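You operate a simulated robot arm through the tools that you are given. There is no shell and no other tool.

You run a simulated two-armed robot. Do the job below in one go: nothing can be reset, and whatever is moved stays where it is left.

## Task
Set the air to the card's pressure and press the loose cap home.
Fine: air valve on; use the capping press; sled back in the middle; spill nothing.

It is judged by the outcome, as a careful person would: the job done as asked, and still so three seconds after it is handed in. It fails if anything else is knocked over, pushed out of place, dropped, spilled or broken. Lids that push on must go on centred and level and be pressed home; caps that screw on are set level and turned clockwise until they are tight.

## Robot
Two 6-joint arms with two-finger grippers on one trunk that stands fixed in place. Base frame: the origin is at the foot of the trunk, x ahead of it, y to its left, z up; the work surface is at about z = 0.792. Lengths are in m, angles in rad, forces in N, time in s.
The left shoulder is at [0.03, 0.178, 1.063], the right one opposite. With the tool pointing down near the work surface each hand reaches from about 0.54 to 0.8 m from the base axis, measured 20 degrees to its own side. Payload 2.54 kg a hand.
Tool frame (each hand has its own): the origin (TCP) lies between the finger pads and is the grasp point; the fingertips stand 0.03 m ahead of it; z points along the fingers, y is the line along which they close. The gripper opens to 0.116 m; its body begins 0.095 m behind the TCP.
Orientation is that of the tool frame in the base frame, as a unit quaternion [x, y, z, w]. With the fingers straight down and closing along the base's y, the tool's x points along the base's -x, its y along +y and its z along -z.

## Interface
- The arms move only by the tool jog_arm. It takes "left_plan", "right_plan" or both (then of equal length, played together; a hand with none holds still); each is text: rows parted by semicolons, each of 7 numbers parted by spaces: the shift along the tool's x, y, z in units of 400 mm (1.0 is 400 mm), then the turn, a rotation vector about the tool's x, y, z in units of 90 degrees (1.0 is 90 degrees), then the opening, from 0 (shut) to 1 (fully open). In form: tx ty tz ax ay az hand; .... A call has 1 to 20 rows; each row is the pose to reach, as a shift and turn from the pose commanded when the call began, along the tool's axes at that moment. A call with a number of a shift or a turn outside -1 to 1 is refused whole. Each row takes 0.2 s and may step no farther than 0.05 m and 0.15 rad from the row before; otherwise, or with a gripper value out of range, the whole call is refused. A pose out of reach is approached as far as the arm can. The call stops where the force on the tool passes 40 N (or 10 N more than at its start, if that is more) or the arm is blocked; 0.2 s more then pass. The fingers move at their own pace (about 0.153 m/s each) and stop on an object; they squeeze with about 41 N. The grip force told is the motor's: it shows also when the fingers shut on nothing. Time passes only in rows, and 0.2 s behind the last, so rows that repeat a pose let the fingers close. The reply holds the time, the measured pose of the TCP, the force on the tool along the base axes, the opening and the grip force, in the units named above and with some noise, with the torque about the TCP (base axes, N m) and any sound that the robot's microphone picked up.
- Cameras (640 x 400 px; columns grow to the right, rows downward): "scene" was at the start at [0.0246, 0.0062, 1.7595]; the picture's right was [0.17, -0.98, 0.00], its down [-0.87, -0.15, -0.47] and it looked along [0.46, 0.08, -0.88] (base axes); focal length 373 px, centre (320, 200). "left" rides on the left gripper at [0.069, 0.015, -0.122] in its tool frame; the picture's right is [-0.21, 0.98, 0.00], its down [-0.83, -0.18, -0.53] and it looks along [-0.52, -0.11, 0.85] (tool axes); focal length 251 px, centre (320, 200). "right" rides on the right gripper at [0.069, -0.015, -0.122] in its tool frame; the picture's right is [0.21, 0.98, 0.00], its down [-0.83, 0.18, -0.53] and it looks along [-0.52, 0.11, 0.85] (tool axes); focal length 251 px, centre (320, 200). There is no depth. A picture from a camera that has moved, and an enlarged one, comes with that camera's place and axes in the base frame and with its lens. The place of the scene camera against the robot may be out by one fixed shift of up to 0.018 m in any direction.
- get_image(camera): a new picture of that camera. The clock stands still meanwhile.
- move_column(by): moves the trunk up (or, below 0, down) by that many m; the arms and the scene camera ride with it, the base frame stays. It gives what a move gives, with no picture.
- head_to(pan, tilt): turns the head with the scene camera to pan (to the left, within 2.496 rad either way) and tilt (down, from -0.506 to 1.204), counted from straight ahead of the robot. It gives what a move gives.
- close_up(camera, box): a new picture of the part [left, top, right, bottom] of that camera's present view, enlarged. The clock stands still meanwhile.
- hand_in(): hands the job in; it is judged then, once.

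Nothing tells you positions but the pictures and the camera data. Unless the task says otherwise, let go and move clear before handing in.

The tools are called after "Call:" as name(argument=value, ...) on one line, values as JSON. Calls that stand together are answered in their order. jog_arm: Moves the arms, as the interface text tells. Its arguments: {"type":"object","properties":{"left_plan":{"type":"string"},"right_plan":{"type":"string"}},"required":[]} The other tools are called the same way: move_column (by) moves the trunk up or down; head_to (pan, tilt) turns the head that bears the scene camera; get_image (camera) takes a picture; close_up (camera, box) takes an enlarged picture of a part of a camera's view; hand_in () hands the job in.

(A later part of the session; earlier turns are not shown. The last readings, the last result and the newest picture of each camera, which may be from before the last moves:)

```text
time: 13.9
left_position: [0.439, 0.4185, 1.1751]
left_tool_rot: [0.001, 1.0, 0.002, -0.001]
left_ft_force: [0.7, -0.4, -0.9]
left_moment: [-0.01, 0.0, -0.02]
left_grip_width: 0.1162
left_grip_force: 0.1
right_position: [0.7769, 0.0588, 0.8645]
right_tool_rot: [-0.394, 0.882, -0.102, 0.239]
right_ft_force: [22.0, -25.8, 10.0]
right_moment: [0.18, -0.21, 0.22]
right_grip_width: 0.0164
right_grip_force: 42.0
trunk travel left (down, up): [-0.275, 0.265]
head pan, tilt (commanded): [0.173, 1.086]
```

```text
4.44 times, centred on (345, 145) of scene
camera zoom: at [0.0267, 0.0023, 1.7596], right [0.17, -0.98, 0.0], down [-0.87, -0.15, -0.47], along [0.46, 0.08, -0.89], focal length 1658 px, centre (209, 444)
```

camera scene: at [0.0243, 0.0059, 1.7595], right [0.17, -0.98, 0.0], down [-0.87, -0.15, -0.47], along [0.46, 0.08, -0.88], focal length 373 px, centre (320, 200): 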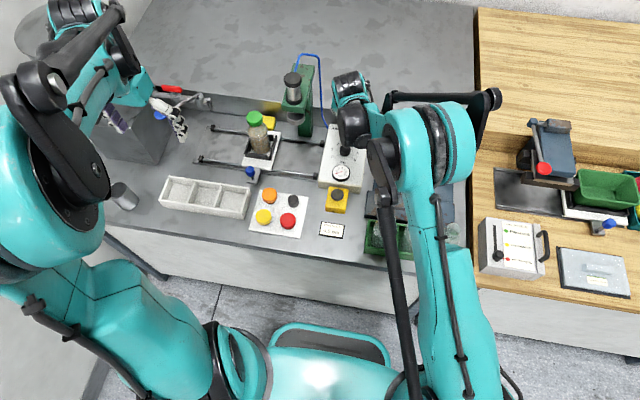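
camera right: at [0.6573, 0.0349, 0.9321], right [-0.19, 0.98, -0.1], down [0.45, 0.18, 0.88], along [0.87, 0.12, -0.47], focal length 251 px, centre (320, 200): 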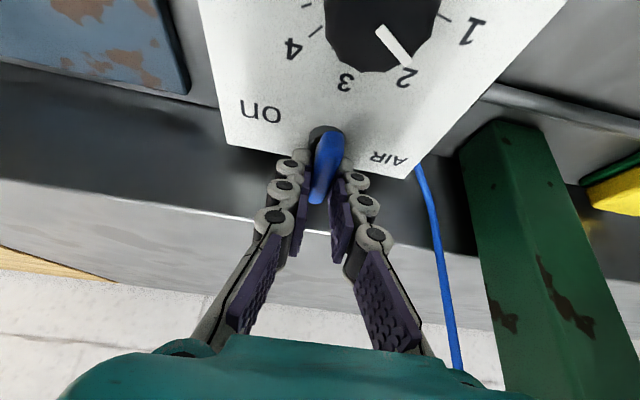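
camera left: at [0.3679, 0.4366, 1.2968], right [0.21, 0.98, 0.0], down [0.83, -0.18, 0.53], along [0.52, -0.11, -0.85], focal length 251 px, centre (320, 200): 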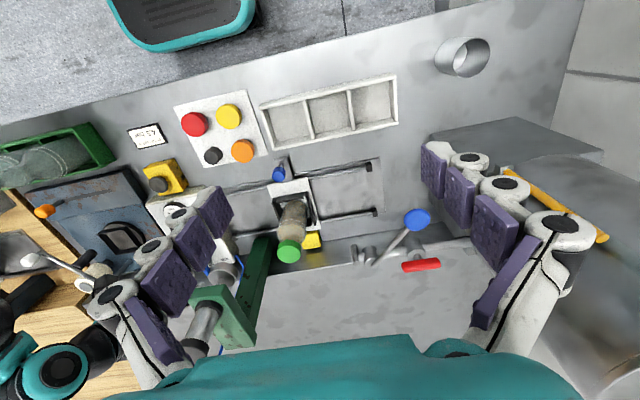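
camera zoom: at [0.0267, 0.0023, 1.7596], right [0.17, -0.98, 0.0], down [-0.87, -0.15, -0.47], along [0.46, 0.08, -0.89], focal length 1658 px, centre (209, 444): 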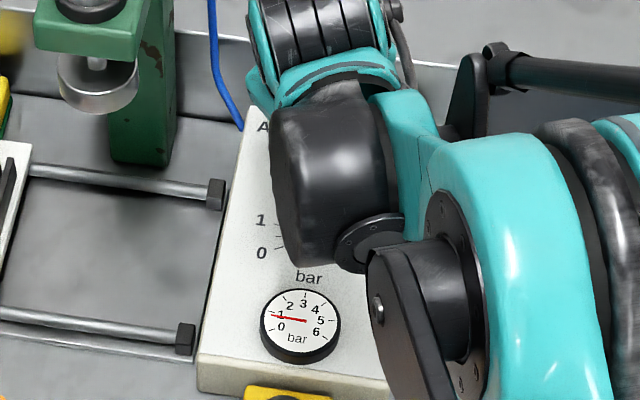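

The gauge has risen to about 1, matching the knob setting, so counter-clockwise is what opens the valve. Lever friction is about 0.6 N·m. I'll regrip nearer the tip and carry on to the full quarter turn.

Call:
jog_arm(right_plan="0 0 0 0 0 0 0.3; -0.0163 0 0.0062 0 0 0 0.3; -0.0163 0 0.0062 0 0 0 0; -0.0163 0 0.0062 0 0 0 0; -0.0173 0.0075 0.0016 0 0 -0.0933 0; -0.0171 0.0144 -0.0032 0 0 -0.1822 0; -0.0159 0.0214 -0.0083 0 0 -0.2622 0; -0.0159 0.0214 -0.0083 0 0 -0.2622 0")

Call:
get_image(camera="right")

Call:
close_up(camera="scene", box=[310, 100, 380, 190])

```text
time: 15.2
left_position: [0.4369, 0.4215, 1.1743]
left_tool_rot: [0.0, 1.0, 0.0, 0.0]
left_ft_force: [-0.2, 0.9, -0.7]
left_moment: [-0.05, -0.05, 0.0]
left_grip_width: 0.1161
left_grip_force: 0.1
right_position: [0.7779, 0.0664, 0.8649]
right_tool_rot: [-0.485, 0.835, -0.131, 0.227]
right_ft_force: [13.6, -13.3, -1.5]
right_moment: [0.7, -0.25, 0.2]
right_grip_width: 0.0169
right_grip_force: 43.2
trunk travel left (down, up): [-0.275, 0.265]
head pan, tilt (commanded): [0.173, 1.086]
stopped in row 6 (right hand): the force on the tool passed its limit at 51 N (the readings are from after the stop); the commanded pose is now the measured one
```

```text
taken
camera right: at [0.697, -0.0005, 0.9594], right [-0.82, 0.3, -0.48], down [-0.05, 0.81, 0.59], along [0.56, 0.51, -0.65], focal length 251 px, centre (320, 200)
```

right: 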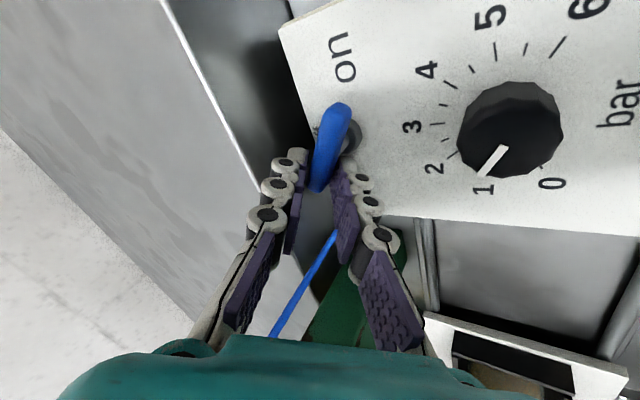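

```text
4.44 times, centred on (345, 145) of scene
camera zoom: at [0.0257, 0.0064, 1.7591], right [0.17, -0.98, 0.0], down [-0.87, -0.15, -0.47], along [0.46, 0.08, -0.89], focal length 1658 px, centre (209, 444)
```

zoom: 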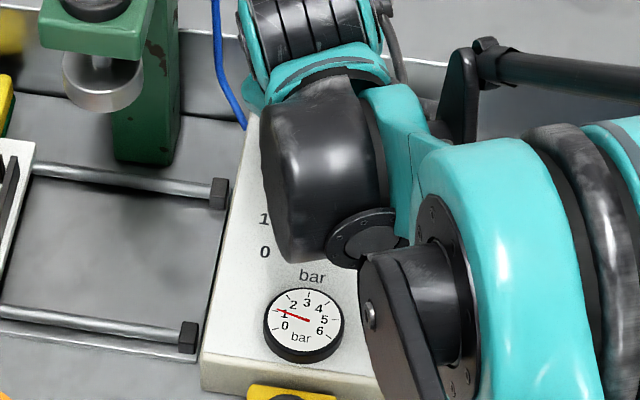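

The lever is now about 55° round and the gauge reads about 1.4. The stop may have come from a low fingertip near the panel, so I'll regrip a few millimetres higher and continue the arc.

Call:
jog_arm(right_plan="-0.0025 -0.0043 -0.0087 0 0 0 0.3; -0.0025 -0.0043 -0.0087 0 0 0 0; -0.0025 -0.0043 -0.0087 0 0 0 0; -0.0041 0.0019 -0.0127 0 0 -0.0667 0; -0.005 0.0084 -0.0172 0 0 -0.1444 0; -0.0047 0.0145 -0.0218 0 0 -0.2222 0; -0.0047 0.0145 -0.0218 0 0 -0.2222 0")

Call:
get_image(camera="right")

Call:
close_up(camera="scene", box=[310, 100, 380, 190])

```text
time: 16.8
left_position: [0.438, 0.421, 1.1752]
left_tool_rot: [0.001, 1.0, -0.001, 0.0]
left_ft_force: [-0.4, -0.2, -0.5]
left_moment: [0.0, 0.03, 0.03]
left_grip_width: 0.1162
left_grip_force: 0.1
right_position: [0.7684, 0.0716, 0.8705]
right_tool_rot: [-0.624, 0.737, -0.166, 0.201]
right_ft_force: [6.9, -3.8, -0.5]
right_moment: [0.66, 0.17, 0.1]
right_grip_width: 0.0178
right_grip_force: 43.3
trunk travel left (down, up): [-0.275, 0.265]
head pan, tilt (commanded): [0.173, 1.086]
```

```text
taken
camera right: at [0.7091, 0.002, 0.9777], right [-0.86, -0.05, -0.5], down [-0.31, 0.84, 0.44], along [0.4, 0.54, -0.74], focal length 251 px, centre (320, 200)
```

right: 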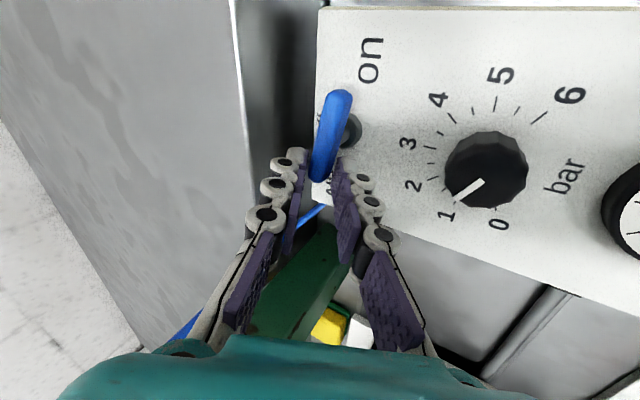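

```text
4.44 times, centred on (345, 145) of scene
camera zoom: at [0.0256, 0.0054, 1.7594], right [0.17, -0.99, 0.0], down [-0.87, -0.15, -0.47], along [0.46, 0.08, -0.89], focal length 1658 px, centre (209, 444)
```

zoom: 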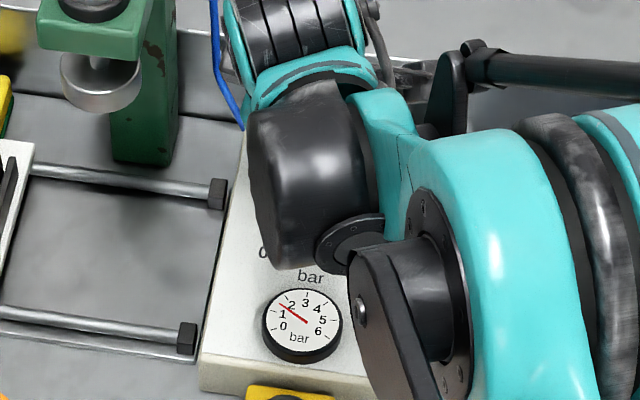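

The lever is at about 79° and the gauge still rises. I'll finish the remaining turn with a small overrun so it seats against its stop.

Call:
jog_arm(right_plan="-0.001 0.0061 -0.0048 0 0 -0.0778 0; -0.0003 0.0144 -0.0095 0 0 -0.1556 0; 0.0009 0.0201 -0.0129 0 0 -0.2333 0; 0.0009 0.0201 -0.0129 0 0 -0.2333 0")

Call:
get_image(camera="right")

Call:
close_up(camera="scene", box=[310, 100, 380, 190])

```text
time: 18.0
left_position: [0.4375, 0.4217, 1.1736]
left_tool_rot: [0.001, 1.0, 0.0, -0.001]
left_ft_force: [-0.1, -0.6, 0.0]
left_moment: [-0.04, 0.01, -0.02]
left_grip_width: 0.116
left_grip_force: 0.0
right_position: [0.7609, 0.072, 0.8723]
right_tool_rot: [0.747, -0.61, 0.202, -0.169]
right_ft_force: [13.2, 0.0, 1.2]
right_moment: [0.44, 0.22, -0.71]
right_grip_width: 0.0199
right_grip_force: 45.1
trunk travel left (down, up): [-0.275, 0.265]
head pan, tilt (commanded): [0.173, 1.086]
stopped in row 4 (right hand): the force on the tool passed its limit at 41 N (the readings are from after the stop); the commanded pose is now the measured one
```

```text
taken
camera right: at [0.7233, 0.0089, 0.9916], right [-0.79, -0.4, -0.47], down [-0.57, 0.77, 0.29], along [0.24, 0.49, -0.84], focal length 251 px, centre (320, 200)
```

right: 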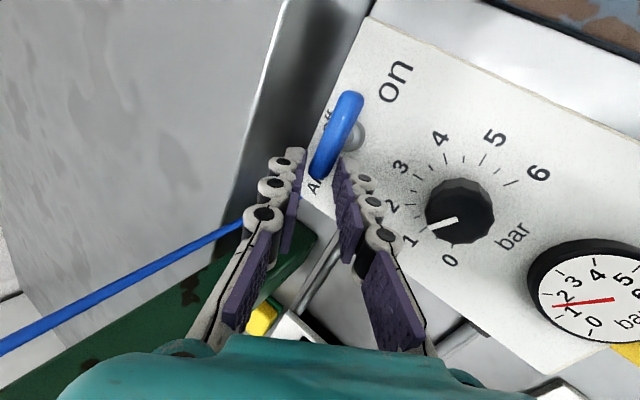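

```text
4.44 times, centred on (345, 145) of scene
camera zoom: at [0.026, 0.0067, 1.7592], right [0.17, -0.98, 0.0], down [-0.87, -0.15, -0.47], along [0.46, 0.08, -0.89], focal length 1658 px, centre (209, 444)
```

zoom: 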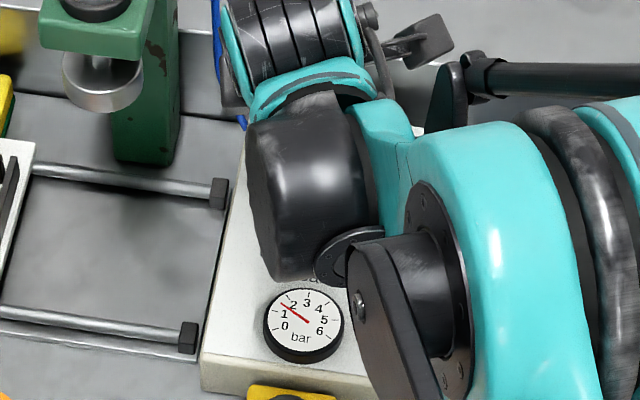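

The lever has reached its stop at about 90°, with the gauge near 1.5, so the air is on. I'll let go with a small opening and withdraw along the fingers.

Call:
jog_arm(right_plan="0 0 -0.005 0 0 0 0.2; 0 0 -0.03 0 0 0 0.24; 0 0 -0.1 0 0 0 0.3; 0 0 -0.2 0 0 0 0.4; 0 0 -0.28 0 0 0 0.4; 0 0 -0.28 0 0 0 0.4")

Call:
get_image(camera="right")

Call:
close_up(camera="scene", box=[310, 100, 380, 190])

```text
time: 19.4
left_position: [0.439, 0.4217, 1.1741]
left_tool_rot: [0.001, 1.0, 0.0, 0.0]
left_ft_force: [-0.1, -0.4, 1.2]
left_moment: [-0.03, 0.02, 0.01]
left_grip_width: 0.116
left_grip_force: 0.1
right_position: [0.7021, 0.0724, 0.9703]
right_tool_rot: [0.747, -0.61, 0.202, -0.169]
right_ft_force: [0.5, 0.6, 0.7]
right_moment: [-0.01, 0.0, -0.03]
right_grip_width: 0.0464
right_grip_force: 0.1
trunk travel left (down, up): [-0.275, 0.265]
head pan, tilt (commanded): [0.173, 1.086]
```

```text
taken
camera right: at [0.6648, 0.0085, 1.0879], right [-0.79, -0.41, -0.47], down [-0.57, 0.77, 0.29], along [0.24, 0.49, -0.84], focal length 251 px, centre (320, 200)
```

right: 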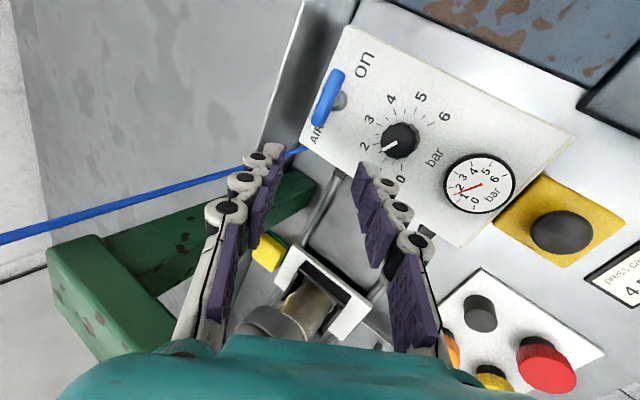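

```text
4.44 times, centred on (345, 145) of scene
camera zoom: at [0.0256, 0.0064, 1.7594], right [0.17, -0.98, 0.0], down [-0.87, -0.15, -0.47], along [0.46, 0.08, -0.89], focal length 1658 px, centre (209, 444)
```

zoom: 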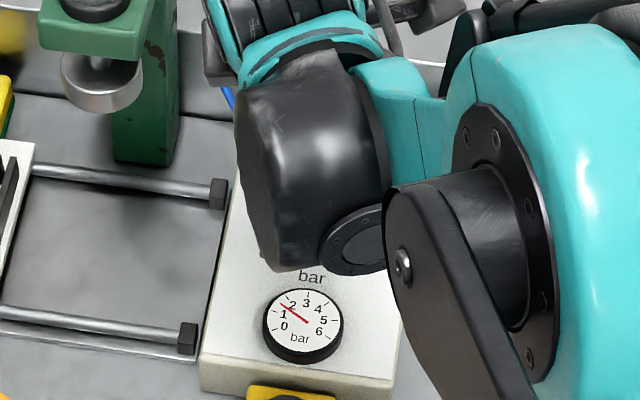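

Call:
close_up(camera="right", box=[290, 30, 530, 230])

```text
2.00 times, centred on (410, 130) of right
camera zoom: at [0.6648, 0.0085, 1.0879], right [-0.79, -0.41, -0.47], down [-0.57, 0.77, 0.29], along [0.24, 0.49, -0.84], focal length 503 px, centre (140, 340)
```

zoom: 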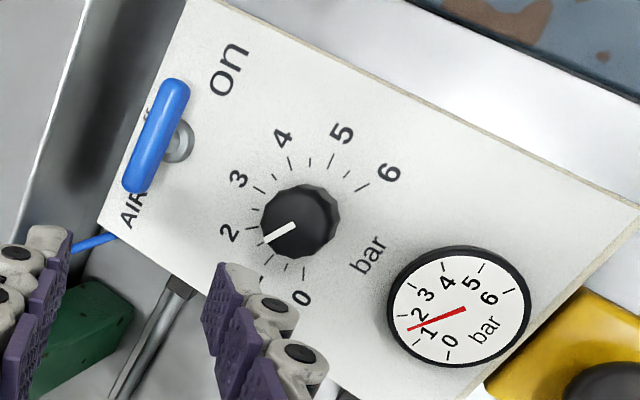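

The gauge now reads about 1.45 and agrees with the knob, so the valve is fully on. Next I'll untilt the right hand to vertical, so I can grip the knob from above.

Call:
jog_arm(right_plan="0 0 0 -0.08167 -0.0166 0 0.45; 0 0 0 -0.1633 -0.0332 0 0.45; 0 0 0 -0.245 -0.0498 0 0.45; 0 0 0 -0.3267 -0.0664 0 0.45; 0 0 0 -0.3267 -0.0664 0 0.45")

Call:
get_image(camera="right")

```text
time: 20.6
left_position: [0.4361, 0.4225, 1.1754]
left_tool_rot: [0.001, 1.0, 0.0, 0.0]
left_ft_force: [-0.6, 0.7, 0.6]
left_moment: [-0.02, -0.03, 0.01]
left_grip_width: 0.116
left_grip_force: 0.0
right_position: [0.7025, 0.0723, 0.9691]
right_tool_rot: [0.776, -0.631, 0.002, -0.004]
right_ft_force: [-0.3, -1.1, -0.1]
right_moment: [0.02, -0.01, -0.04]
right_grip_width: 0.0524
right_grip_force: 0.1
trunk travel left (down, up): [-0.275, 0.265]
head pan, tilt (commanded): [0.173, 1.086]
```

```text
taken
camera right: at [0.7292, 0.0087, 1.0917], right [-0.91, -0.41, -0.01], down [-0.35, 0.77, 0.53], along [-0.21, 0.49, -0.85], focal length 251 px, centre (320, 200)
```

right: 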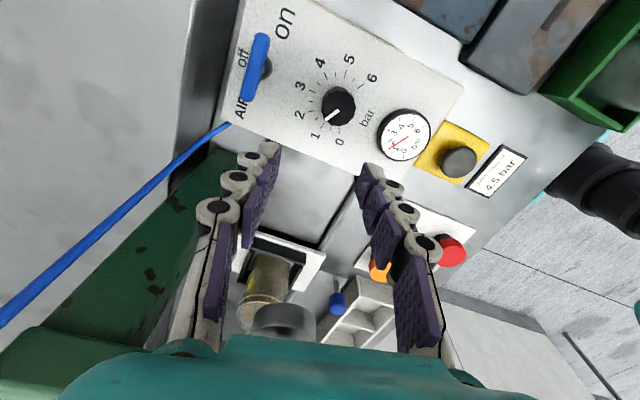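

Call:
close_up(camera="right", box=[230, 20, 450, 190])

Call:
close_up(camera="right", box=[300, 60, 380, 150])

```text
2.35 times, centred on (340, 105) of right
camera zoom: at [0.7292, 0.0087, 1.0917], right [-0.91, -0.41, -0.01], down [-0.35, 0.77, 0.53], along [-0.21, 0.49, -0.85], focal length 592 px, centre (273, 424)
```

zoom: 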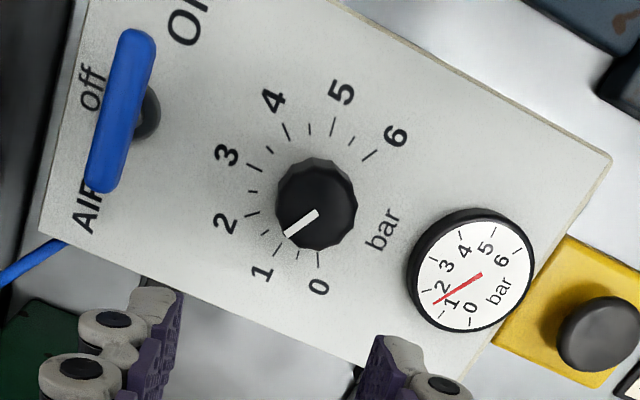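

```text
4.44 times, centred on (340, 105) of right
camera zoom: at [0.7292, 0.0087, 1.0917], right [-0.91, -0.41, -0.01], down [-0.35, 0.77, 0.53], along [-0.21, 0.49, -0.85], focal length 1118 px, centre (231, 622)
```

zoom: 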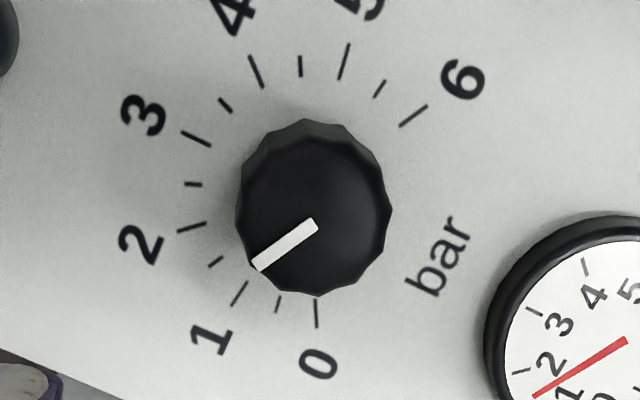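

From this nearly overhead view the knob points at about 1.4 and its centre is near (0.692, 0.049). I'll roll the hand, lower it over the knob with the fingers open, and check before gripping.

Call:
jog_arm(right_plan="0.0129 0.0094 0.025 0 0 0.0883 0.45; 0.0258 0.0188 0.05 0 0 0.1767 0.45; 0.0388 0.0282 0.075 0 0 0.265 0.45; 0.0517 0.0376 0.1 0 0 0.3533 0.45; 0.0517 0.0376 0.15 0 0 0.3533 0.45; 0.0517 0.0376 0.2 0 0 0.3533 0.45; 0.0517 0.0376 0.262 0 0 0.3533 0.45; 0.0517 0.0376 0.262 0 0 0.3533 0.45")

Call:
get_image(camera="right")

Call:
close_up(camera="scene", box=[310, 100, 380, 190])

```text
time: 22.4
left_position: [0.4375, 0.4216, 1.1748]
left_tool_rot: [0.002, 1.0, 0.0, 0.0]
left_ft_force: [-0.3, 0.0, -0.8]
left_moment: [0.04, 0.0, -0.02]
left_grip_width: 0.116
left_grip_force: 0.1
right_position: [0.6934, 0.0491, 0.8643]
right_tool_rot: [-0.572, 0.82, -0.001, 0.006]
right_ft_force: [0.0, -0.5, -0.2]
right_moment: [0.03, -0.01, -0.03]
right_grip_width: 0.0522
right_grip_force: 0.1
trunk travel left (down, up): [-0.275, 0.265]
head pan, tilt (commanded): [0.173, 1.086]
```

```text
taken
camera right: at [0.6816, -0.0203, 0.9858], right [-0.99, 0.13, -0.01], down [0.11, 0.84, 0.54], along [0.08, 0.53, -0.84], focal length 251 px, centre (320, 200)
```

right: 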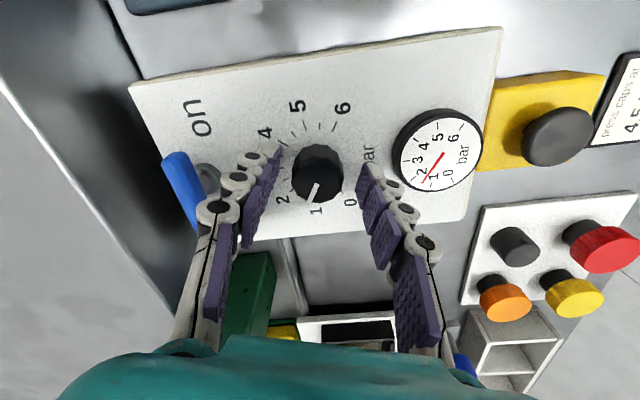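

```text
4.44 times, centred on (345, 145) of scene
camera zoom: at [0.0241, 0.0062, 1.7595], right [0.17, -0.98, 0.0], down [-0.87, -0.15, -0.47], along [0.46, 0.08, -0.88], focal length 1658 px, centre (209, 444)
```

zoom: 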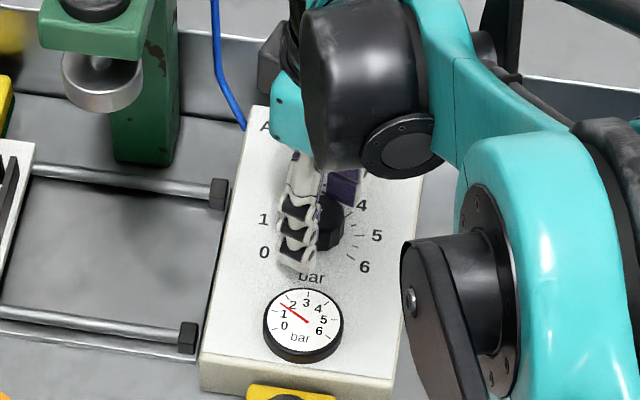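

The knob sits centred between the fingers, about 3 mm off along tool x. I'll correct that, close on the knob, and turn it clockwise about 72° first.

Call:
jog_arm(right_plan="0.0075 0 0 0 0 0 0.45; 0.0075 0 0 0 0 0 0; 0.0075 0 0 0 0 0 0; 0.0075 0 0 0 0 0 0; 0.0075 0 0 0 0 0.0889 0; 0.0075 0 0 0 0 0.1778 0; 0.0075 0 0 0 0 0.2667 0; 0.0075 0 0 0 0 0.3556 0; 0.0075 0 0 0 0 0.4444 0; 0.0075 0 0 0 0 0.5333 0; 0.0075 0 0 0 0 0.6222 0; 0.0075 0 0 0 0 0.7111 0; 0.0075 0 0 0 0 0.8 0; 0.0075 0 0 0 0 0.8 0")

Call:
get_image(camera="right")

Call:
close_up(camera="scene", box=[320, 130, 370, 200])

```text
time: 25.4
left_position: [0.4361, 0.4238, 1.1741]
left_tool_rot: [0.0, 1.0, -0.001, 0.0]
left_ft_force: [0.9, -0.2, 1.1]
left_moment: [0.01, 0.0, 0.02]
left_grip_width: 0.1163
left_grip_force: 0.0
right_position: [0.6922, 0.0502, 0.865]
right_tool_rot: [0.018, 1.0, 0.003, 0.005]
right_ft_force: [-23.2, 16.3, -14.8]
right_moment: [0.22, 0.42, 0.07]
right_grip_width: 0.0309
right_grip_force: 45.2
trunk travel left (down, up): [-0.275, 0.265]
head pan, tilt (commanded): [0.173, 1.086]
```

```text
taken
camera right: at [0.6198, 0.0377, 0.9855], right [-0.18, 0.98, 0.0], down [0.83, 0.15, 0.54], along [0.53, 0.1, -0.84], focal length 251 px, centre (320, 200)
```

right: 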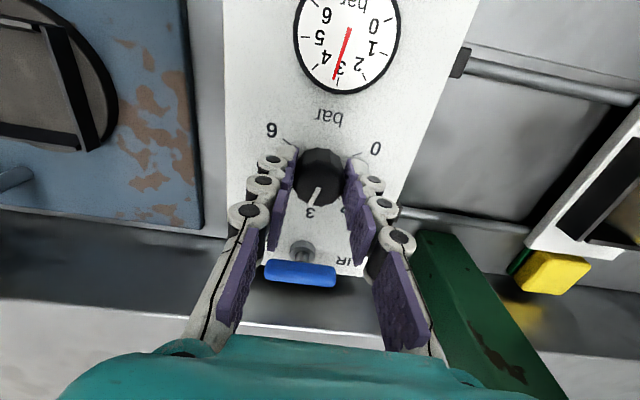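

```text
5.71 times, centred on (345, 165) of scene
camera zoom: at [0.0233, 0.0088, 1.7594], right [0.17, -0.98, 0.0], down [-0.87, -0.15, -0.47], along [0.46, 0.08, -0.88], focal length 2132 px, centre (177, 400)
```

zoom: 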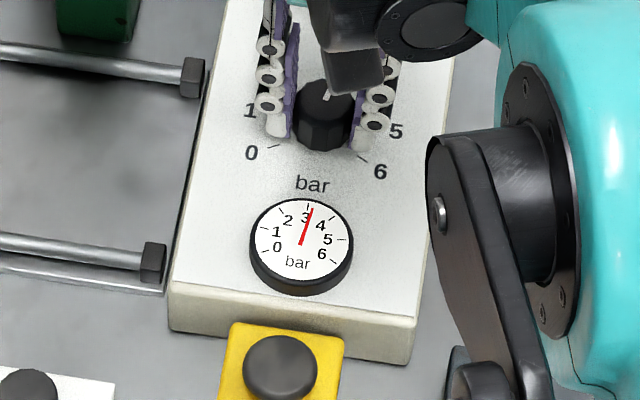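

The gauge now reads about 3.2, and the side force on the hand is about 30 N. I'll open briefly to relax, check the centring, and then regrip for the last part.

Call:
jog_arm(right_plan="0 0 0 0 0 0 0.45; 0 0 0 0 0 0 0.45")

Call:
get_image(camera="right")

Call:
close_up(camera="right", box=[240, 0, 420, 230])

```text
time: 26.0
left_position: [0.4369, 0.4224, 1.1748]
left_tool_rot: [0.002, 1.0, 0.0, 0.0]
left_ft_force: [0.6, -0.9, -0.4]
left_moment: [-0.02, -0.01, -0.01]
left_grip_width: 0.1163
left_grip_force: 0.1
right_position: [0.693, 0.0468, 0.8656]
right_tool_rot: [0.018, 1.0, 0.001, 0.005]
right_ft_force: [-0.5, -0.5, -0.1]
right_moment: [0.0, 0.03, -0.01]
right_grip_width: 0.0523
right_grip_force: 0.0
trunk travel left (down, up): [-0.275, 0.265]
head pan, tilt (commanded): [0.173, 1.086]
```

```text
taken
camera right: at [0.6214, 0.0348, 0.9857], right [-0.18, 0.98, 0.0], down [0.83, 0.15, 0.54], along [0.54, 0.1, -0.84], focal length 251 px, centre (320, 200)
```

right: 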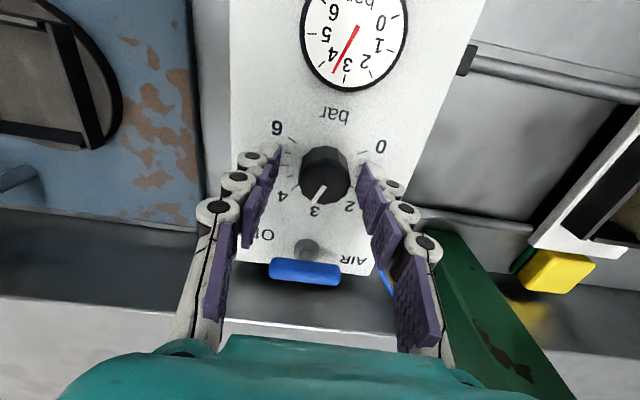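

```text
1.74 times, centred on (330, 115) of right
camera zoom: at [0.6214, 0.0348, 0.9857], right [-0.18, 0.98, 0.0], down [0.83, 0.15, 0.54], along [0.54, 0.1, -0.84], focal length 437 px, centre (303, 348)
```

zoom: 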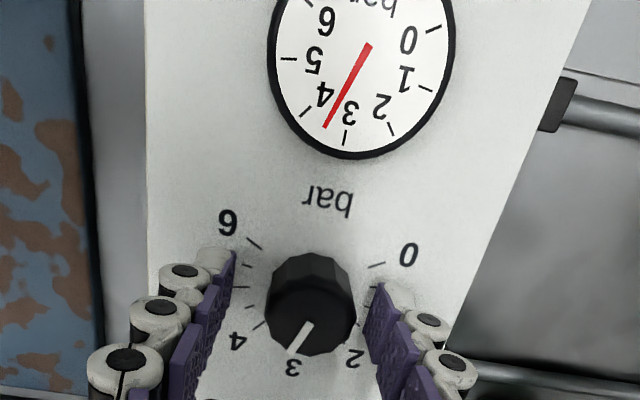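

With the fingers open, the gauge settles at about 3.4, and the knob centre is near (0.6885, 0.050). I'll recentre, regrip, and turn about 40° more.

Call:
jog_arm(right_plan="0.011 0.0075 0 0 0 0 0.45; 0.011 0.0075 0 0 0 0 0; 0.011 0.0075 0 0 0 0 0; 0.011 0.0075 0 0 0 0 0; 0.011 0.0075 0 0 0 0.0889 0; 0.011 0.0075 0 0 0 0.1778 0; 0.011 0.0075 0 0 0 0.2667 0; 0.011 0.0075 0 0 0 0.3556 0; 0.011 0.0075 0 0 0 0.4333 0; 0.011 0.0075 0 0 0 0.4333 0; 0.011 0.0075 0 0 0 0.4333 0; 0.011 0.0075 0 0 0 0.4333 0.45; 0.011 0.0075 0 0 0 0.4333 0.45; 0.011 0.0075 0 0 0 0.4333 0.45")

Call:
get_image(camera="right")

Call:
close_up(camera="scene", box=[320, 130, 370, 200])

```text
time: 28.0
left_position: [0.437, 0.4231, 1.1738]
left_tool_rot: [0.001, 1.0, 0.0, -0.001]
left_ft_force: [-0.6, -0.4, 0.7]
left_moment: [0.02, -0.06, 0.01]
left_grip_width: 0.1159
left_grip_force: 0.0
right_position: [0.6895, 0.053, 0.8651]
right_tool_rot: [0.343, 0.939, 0.008, 0.007]
right_ft_force: [7.4, 11.9, 5.0]
right_moment: [-0.26, -0.51, 0.1]
right_grip_width: 0.0306
right_grip_force: 44.5
trunk travel left (down, up): [-0.275, 0.265]
head pan, tilt (commanded): [0.173, 1.086]
stopped in row 10 (right hand): the force on the tool passed its limit at 41 N (the readings are from after the stop); the commanded pose is now the measured one
```

```text
taken
camera right: at [0.6241, 0.0865, 0.986], right [0.47, 0.89, 0.02], down [0.74, -0.4, 0.54], along [0.49, -0.24, -0.84], focal length 251 px, centre (320, 200)
```

right: 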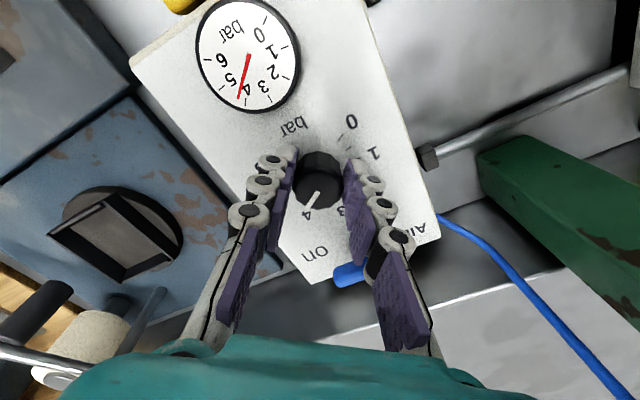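

```text
5.71 times, centred on (345, 165) of scene
camera zoom: at [0.0246, 0.0069, 1.7592], right [0.17, -0.99, 0.0], down [-0.87, -0.15, -0.47], along [0.46, 0.08, -0.88], focal length 2132 px, centre (177, 400)
```

zoom: 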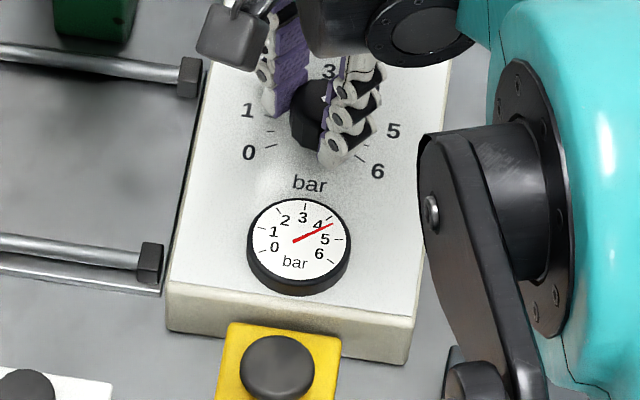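

The gauge is near 4.2. The call stopped just past 40 N of side load while still gripping, so I'll open, let it settle and read the gauge closely.

Call:
jog_arm(right_plan="0 0 0 0 0 0 0.45; 0 0 0 0 0 0 0.45; 0 0 0 0 0 0 0.45; 0 0 0 0 0 0 0.45")

Call:
close_up(camera="right", box=[170, 0, 360, 240])

Call:
close_up(camera="right", box=[190, 0, 310, 120])

Call:
close_up(camera="scene", box=[330, 155, 355, 185])

```text
time: 29.0
left_position: [0.4375, 0.4218, 1.1737]
left_tool_rot: [0.001, 1.0, 0.0, 0.0]
left_ft_force: [-0.3, -0.1, 0.4]
left_moment: [0.01, -0.02, 0.01]
left_grip_width: 0.1162
left_grip_force: 0.1
right_position: [0.6895, 0.0518, 0.865]
right_tool_rot: [0.343, 0.939, 0.006, 0.005]
right_ft_force: [0.3, 0.0, -0.2]
right_moment: [0.02, 0.01, 0.02]
right_grip_width: 0.0523
right_grip_force: 0.0
trunk travel left (down, up): [-0.275, 0.265]
head pan, tilt (commanded): [0.173, 1.086]
```

```text
1.67 times, centred on (265, 120) of right
camera zoom: at [0.6242, 0.085, 0.9861], right [0.47, 0.88, 0.01], down [0.74, -0.4, 0.54], along [0.48, -0.24, -0.84], focal length 419 px, centre (412, 333)
```

zoom: 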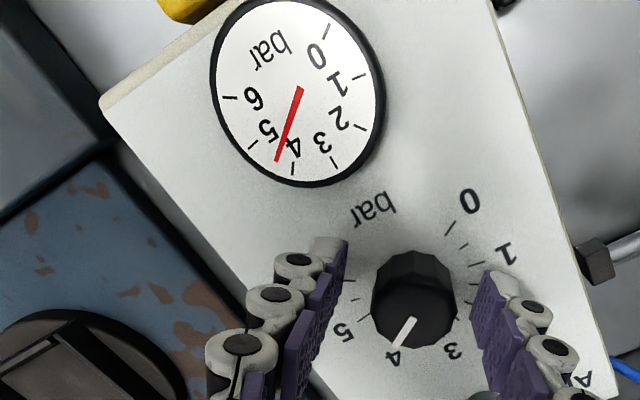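

```text
3.33 times, centred on (250, 60) of right
camera zoom: at [0.6242, 0.085, 0.9861], right [0.47, 0.88, 0.01], down [0.74, -0.4, 0.54], along [0.48, -0.24, -0.84], focal length 838 px, centre (553, 667)
```

zoom: 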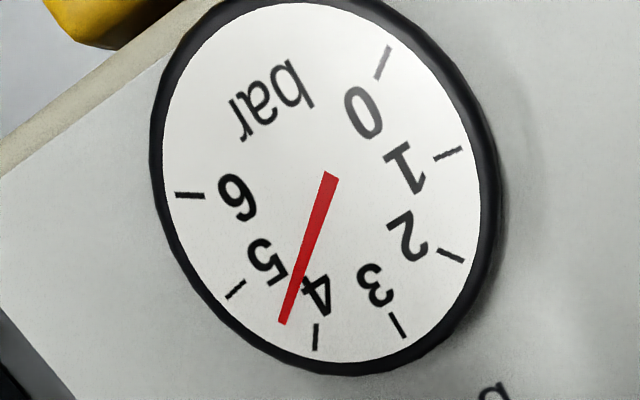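

```text
13.33 times, centred on (342, 170) of scene
camera zoom: at [0.0247, 0.0064, 1.7595], right [0.17, -0.98, 0.0], down [-0.87, -0.15, -0.47], along [0.46, 0.08, -0.88], focal length 4974 px, centre (20, 600)
```

zoom: 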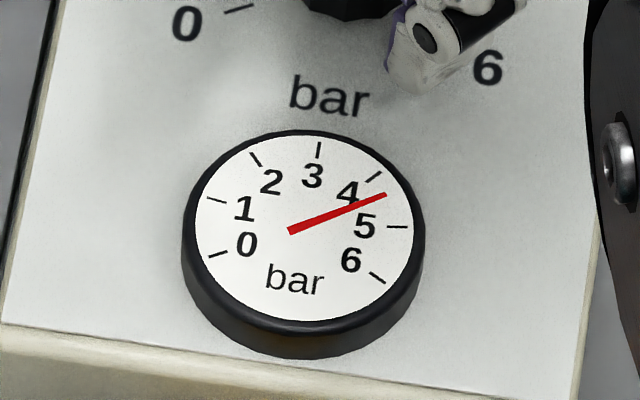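

The gauge reads about 4.4. I'll wait another second to be sure it has settled before fine-tuning.

Call:
jog_arm(right_plan="0 0 0 0 0 0 0.45; 0 0 0 0 0 0 0.45; 0 0 0 0 0 0 0.45; 0 0 0 0 0 0 0.45; 0 0 0 0 0 0 0.45; 0 0 0 0 0 0 0.45")

Call:
close_up(camera="scene", box=[330, 155, 355, 185])

Call:
close_up(camera="right", box=[190, 0, 310, 120])

Call:
get_image(camera="right")

```text
time: 30.4
left_position: [0.4365, 0.4224, 1.1744]
left_tool_rot: [0.001, 1.0, 0.0, 0.0]
left_ft_force: [-0.5, 0.0, 0.3]
left_moment: [0.0, 0.0, 0.03]
left_grip_width: 0.1159
left_grip_force: 0.0
right_position: [0.6895, 0.0529, 0.8654]
right_tool_rot: [0.343, 0.939, 0.007, 0.005]
right_ft_force: [-0.4, -0.5, -0.8]
right_moment: [-0.01, -0.01, -0.01]
right_grip_width: 0.0523
right_grip_force: 0.1
trunk travel left (down, up): [-0.275, 0.265]
head pan, tilt (commanded): [0.173, 1.086]
```

```text
13.33 times, centred on (342, 170) of scene
camera zoom: at [0.0247, 0.0063, 1.7595], right [0.17, -0.98, 0.0], down [-0.87, -0.15, -0.47], along [0.46, 0.08, -0.88], focal length 4974 px, centre (20, 600)
```

zoom: 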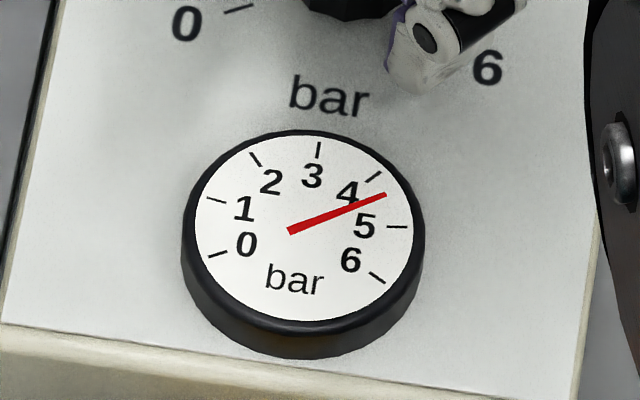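

```text
3.33 times, centred on (250, 60) of right
camera zoom: at [0.6242, 0.0849, 0.9861], right [0.47, 0.88, 0.01], down [0.74, -0.4, 0.54], along [0.48, -0.24, -0.84], focal length 838 px, centre (553, 667)
```

zoom: 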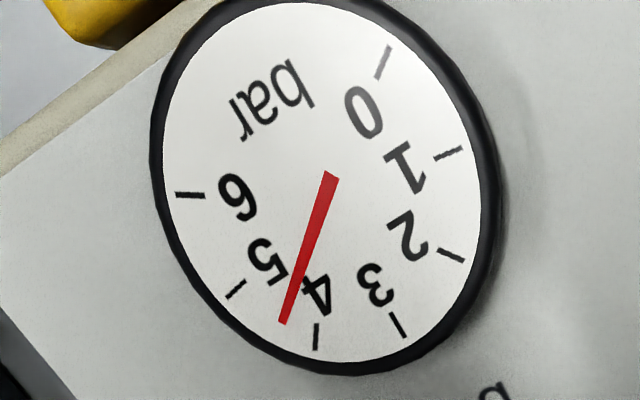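

```text
taken
camera right: at [0.6242, 0.0849, 0.9861], right [0.47, 0.88, 0.01], down [0.74, -0.4, 0.54], along [0.48, -0.24, -0.84], focal length 251 px, centre (320, 200)
```

right: 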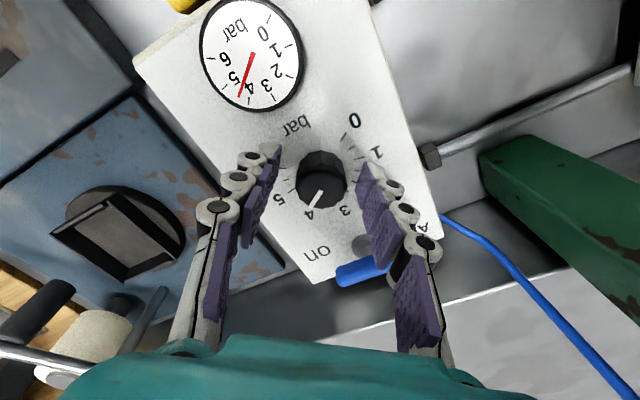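

The gauge has settled at about 4.42. I'll regrip at the same pose and turn about 3.5° more to reach 4.5, then release and read again.

Call:
jog_arm(right_plan="0 0 0 0 0 0 0; 0 0 0 0 0 0 0; 0 0 0 0 0 0 0; 0 0 0 0 0 0.02 0; 0 0 0 0 0 0.04 0; 0 0 0 0 0 0.04 0; 0 0 0 0 0 0.04 0.45; 0 0 0 0 0 0.04 0.45; 0 0 0 0 0 0.04 0.45; 0 0 0 0 0 0.04 0.45; 0 0 0 0 0 0.04 0.45; 0 0 0 0 0 0.04 0.45; 0 0 0 0 0 0.04 0.45")

Call:
close_up(camera="scene", box=[330, 155, 355, 185])

Call:
close_up(camera="right", box=[190, 0, 310, 120])

```text
time: 33.2
left_position: [0.4374, 0.4224, 1.1756]
left_tool_rot: [0.001, 1.0, 0.001, 0.0]
left_ft_force: [-0.1, 0.3, -0.8]
left_moment: [0.03, 0.01, 0.0]
left_grip_width: 0.1163
left_grip_force: 0.1
right_position: [0.6891, 0.0509, 0.8645]
right_tool_rot: [0.373, 0.928, 0.007, 0.005]
right_ft_force: [-0.8, -0.6, -0.4]
right_moment: [0.03, 0.0, 0.01]
right_grip_width: 0.0522
right_grip_force: 0.1
trunk travel left (down, up): [-0.275, 0.265]
head pan, tilt (commanded): [0.173, 1.086]
```

```text
13.33 times, centred on (342, 170) of scene
camera zoom: at [0.0247, 0.0063, 1.7595], right [0.17, -0.98, 0.0], down [-0.87, -0.15, -0.47], along [0.46, 0.08, -0.88], focal length 4974 px, centre (20, 600)
```

zoom: 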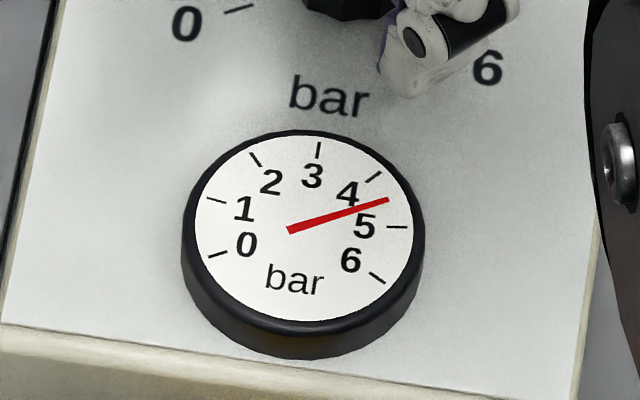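

```text
3.33 times, centred on (250, 60) of right
camera zoom: at [0.6265, 0.0887, 0.9859], right [0.52, 0.85, 0.01], down [0.71, -0.45, 0.54], along [0.47, -0.27, -0.84], focal length 838 px, centre (553, 667)
```

zoom: 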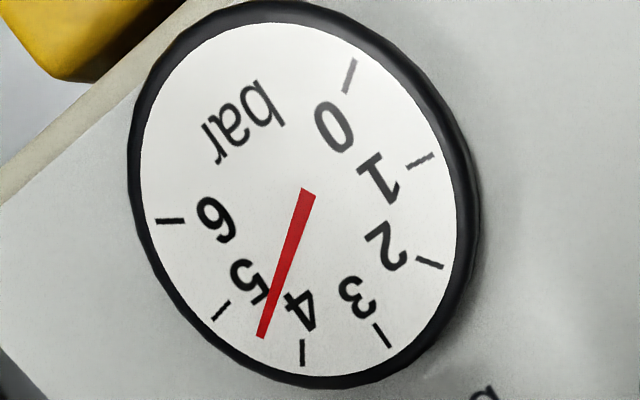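

The gauge reads 4.5 bar on both views. I'll retract the right hand upward and park it toward the front, near the button, so I can inspect the jar and sled.

Call:
jog_arm(right_plan="0 0 -0.1 0 0 0 0.45; 0 0 -0.2 0 0 0 0.45; 0 0 -0.3 0 0 0 0.45; 0.05 -0.092 -0.3375 0 0 -0.09 0.45; 0.1 -0.184 -0.3375 0 0 -0.18 0.45; 0.15 -0.276 -0.3375 0 0 -0.27 0.45; 0.199 -0.367 -0.3375 0 0 -0.36 0.45; 0.199 -0.367 -0.3375 0 0 -0.45 0.45; 0.199 -0.367 -0.3375 0 0 -0.487 0.45; 0.199 -0.367 -0.3375 0 0 -0.487 0.45")

Call:
get_image(camera="scene")

Call:
get_image(camera="right")

Call:
close_up(camera="scene", box=[230, 95, 370, 195])

```text
time: 35.4
left_position: [0.4373, 0.4216, 1.1761]
left_tool_rot: [0.0, 1.0, 0.0, -0.001]
left_ft_force: [0.1, 0.3, -0.2]
left_moment: [-0.03, -0.02, 0.0]
left_grip_width: 0.1161
left_grip_force: 0.0
right_position: [0.5278, 0.0007, 0.9965]
right_tool_rot: [-0.001, 1.0, 0.005, 0.007]
right_ft_force: [0.5, 0.0, 0.0]
right_moment: [-0.04, 0.01, -0.03]
right_grip_width: 0.0525
right_grip_force: 0.0
trunk travel left (down, up): [-0.275, 0.265]
head pan, tilt (commanded): [0.173, 1.086]
```

```text
taken
camera scene: at [0.025, 0.0064, 1.7594], right [0.17, -0.98, 0.0], down [-0.87, -0.15, -0.47], along [0.46, 0.08, -0.89], focal length 373 px, centre (320, 200)
```

scene: 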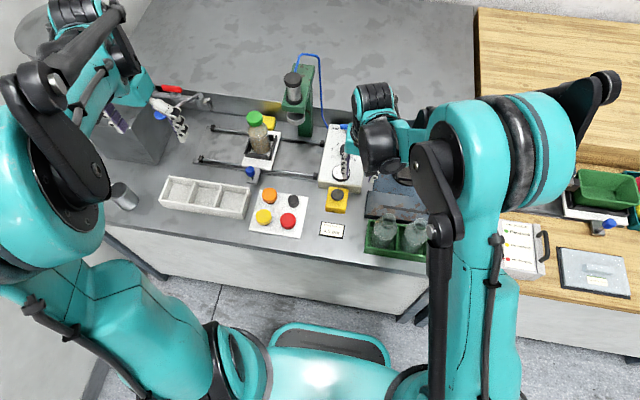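

```text
taken
camera right: at [0.4565, -0.015, 1.1179], right [-0.22, 0.98, 0.0], down [0.82, 0.18, 0.55], along [0.53, 0.12, -0.84], focal length 251 px, centre (320, 200)
```

right: 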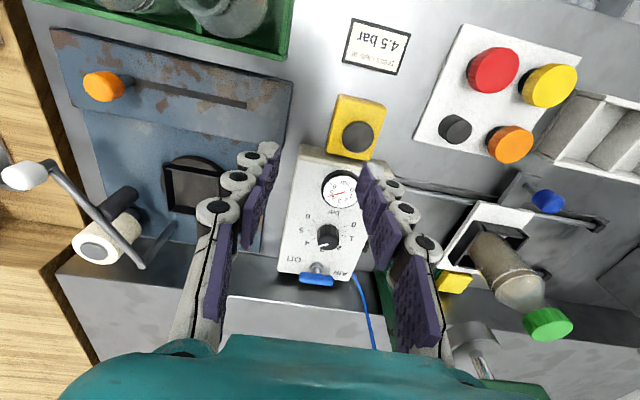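

```text
4.00 times, centred on (300, 145) of scene
camera zoom: at [0.025, 0.0064, 1.7594], right [0.17, -0.98, 0.0], down [-0.87, -0.15, -0.47], along [0.46, 0.08, -0.89], focal length 1492 px, centre (400, 420)
```

zoom: 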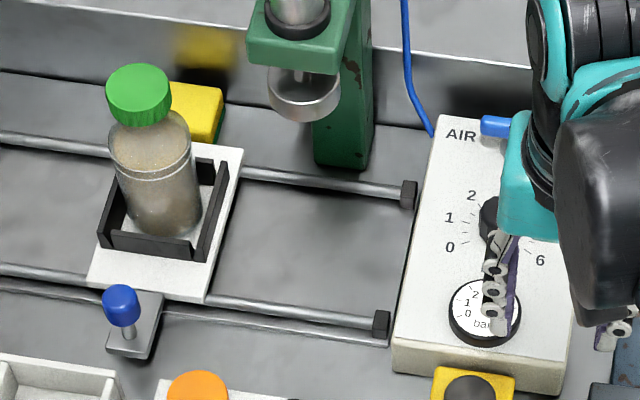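

Call:
close_up(camera="right", box=[280, 140, 400, 290])

Call:
close_up(camera="right", box=[430, 180, 600, 380])

Call:
close_up(camera="left", box=[250, 150, 340, 270])

```text
2.67 times, centred on (340, 215) of right
camera zoom: at [0.4565, -0.015, 1.1179], right [-0.22, 0.98, 0.0], down [0.82, 0.18, 0.55], along [0.53, 0.12, -0.84], focal length 670 px, centre (267, 160)
```

zoom: 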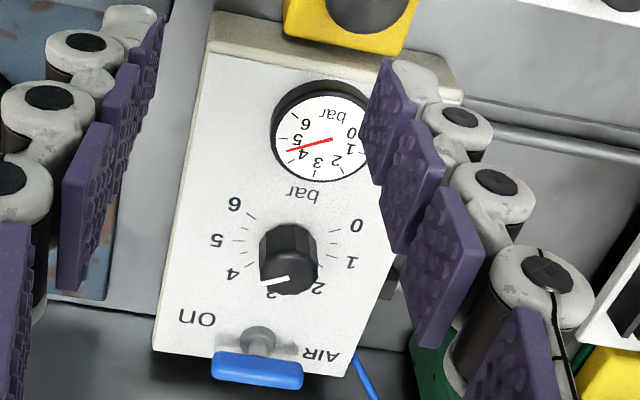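

```text
2.00 times, centred on (515, 280) of right
camera zoom: at [0.4565, -0.015, 1.1179], right [-0.22, 0.98, 0.0], down [0.82, 0.18, 0.55], along [0.53, 0.12, -0.84], focal length 503 px, centre (-70, 40)
```

zoom: 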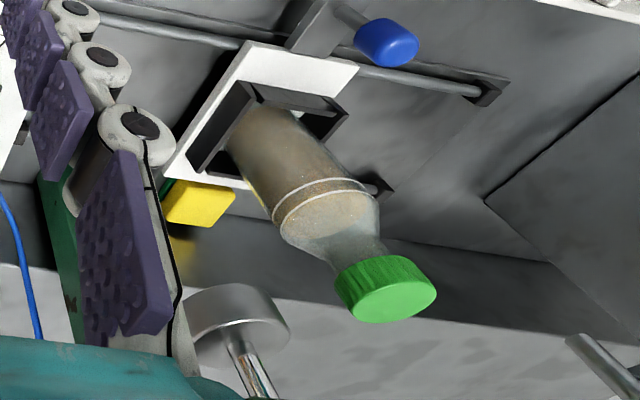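

```text
3.33 times, centred on (295, 210) of left
camera zoom: at [0.3685, 0.4365, 1.2966], right [0.22, 0.98, 0.0], down [0.83, -0.18, 0.53], along [0.52, -0.11, -0.85], focal length 838 px, centre (403, 167)
```

zoom: 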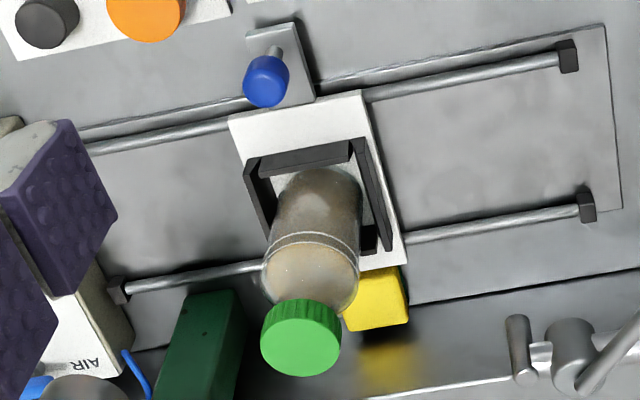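

The gauge holds at 4.5, and the cap sits upright on the jar. The sled's blue knob is near (0.565, 0.311, 0.849), and the ram is over about (0.678, 0.188). I'll bring the left hand over the knob with a slight backward lean, clear of the jar.

Call:
jog_arm(left_plan="-0.042 -0.04 0.07 0 -0.024 0 0.5; -0.084 -0.08 0.145 0 -0.048 0 0.5; -0.126 -0.12 0.22 0 -0.071 0 0.5; -0.169 -0.16 0.295 0 -0.095 0 0.5; -0.211 -0.2 0.37 0 -0.119 0 0.5; -0.253 -0.24 0.445 0 -0.143 0 0.5; -0.295 -0.279 0.52 0 -0.1667 0 0.5; -0.295 -0.279 0.52 0 -0.1667 0 0.5")

Call:
get_image(camera="left")

Call:
get_image(camera="scene")

```text
time: 37.2
left_position: [0.5537, 0.3097, 0.968]
left_tool_rot: [0.002, 0.991, 0.0, 0.132]
left_ft_force: [-0.2, 0.2, 0.0]
left_moment: [-0.03, -0.03, 0.01]
left_grip_width: 0.0578
left_grip_force: 0.0
right_position: [0.5279, 0.0006, 0.9969]
right_tool_rot: [0.0, 1.0, 0.005, 0.008]
right_ft_force: [-0.7, 1.1, 0.3]
right_moment: [-0.04, 0.0, -0.01]
right_grip_width: 0.0524
right_grip_force: 0.0
trunk travel left (down, up): [-0.275, 0.265]
head pan, tilt (commanded): [0.173, 1.086]
```

```text
taken
camera left: at [0.4561, 0.3244, 1.067], right [0.21, 0.98, 0.06], down [0.66, -0.18, 0.73], along [0.72, -0.12, -0.68], focal length 251 px, centre (320, 200)
```

left: 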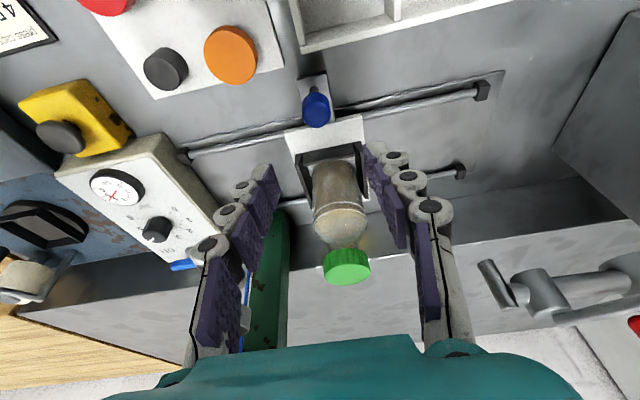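

```text
taken
camera scene: at [0.0236, 0.0063, 1.7595], right [0.17, -0.98, 0.0], down [-0.87, -0.15, -0.47], along [0.46, 0.08, -0.88], focal length 373 px, centre (320, 200)
```

scene: 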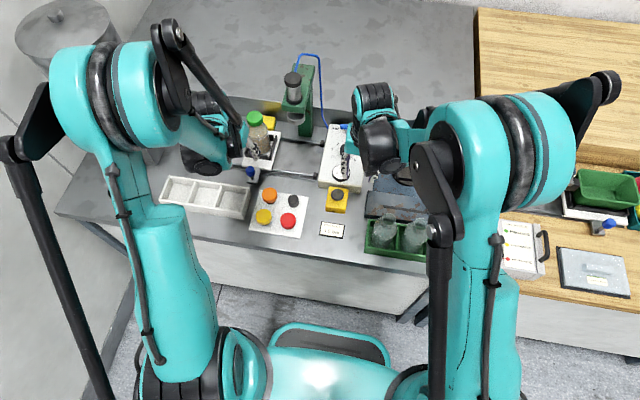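

Call:
close_up(camera="left", box=[270, 60, 400, 300])

Call:
close_up(camera="left", box=[295, 70, 345, 135])

```text
1.67 times, centred on (335, 180) of left
camera zoom: at [0.4561, 0.3244, 1.067], right [0.21, 0.98, 0.06], down [0.66, -0.18, 0.73], along [0.72, -0.12, -0.68], focal length 419 px, centre (295, 233)
```

zoom: 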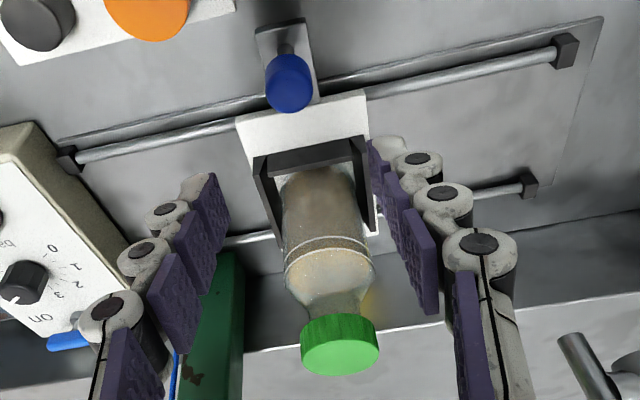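

```text
6.15 times, centred on (320, 102) of left
camera zoom: at [0.4561, 0.3244, 1.067], right [0.21, 0.98, 0.06], down [0.66, -0.18, 0.73], along [0.72, -0.12, -0.68], focal length 1547 px, centre (320, 800)
```

zoom: 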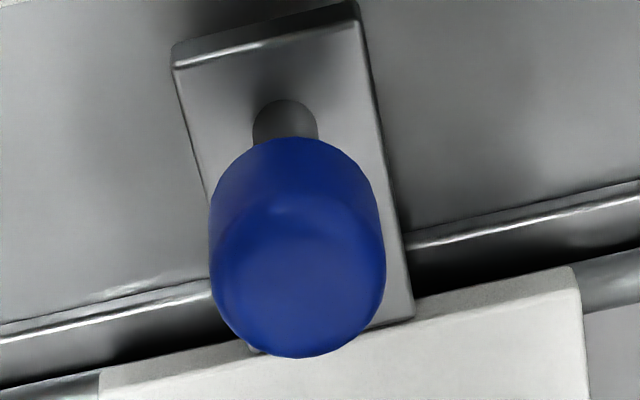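

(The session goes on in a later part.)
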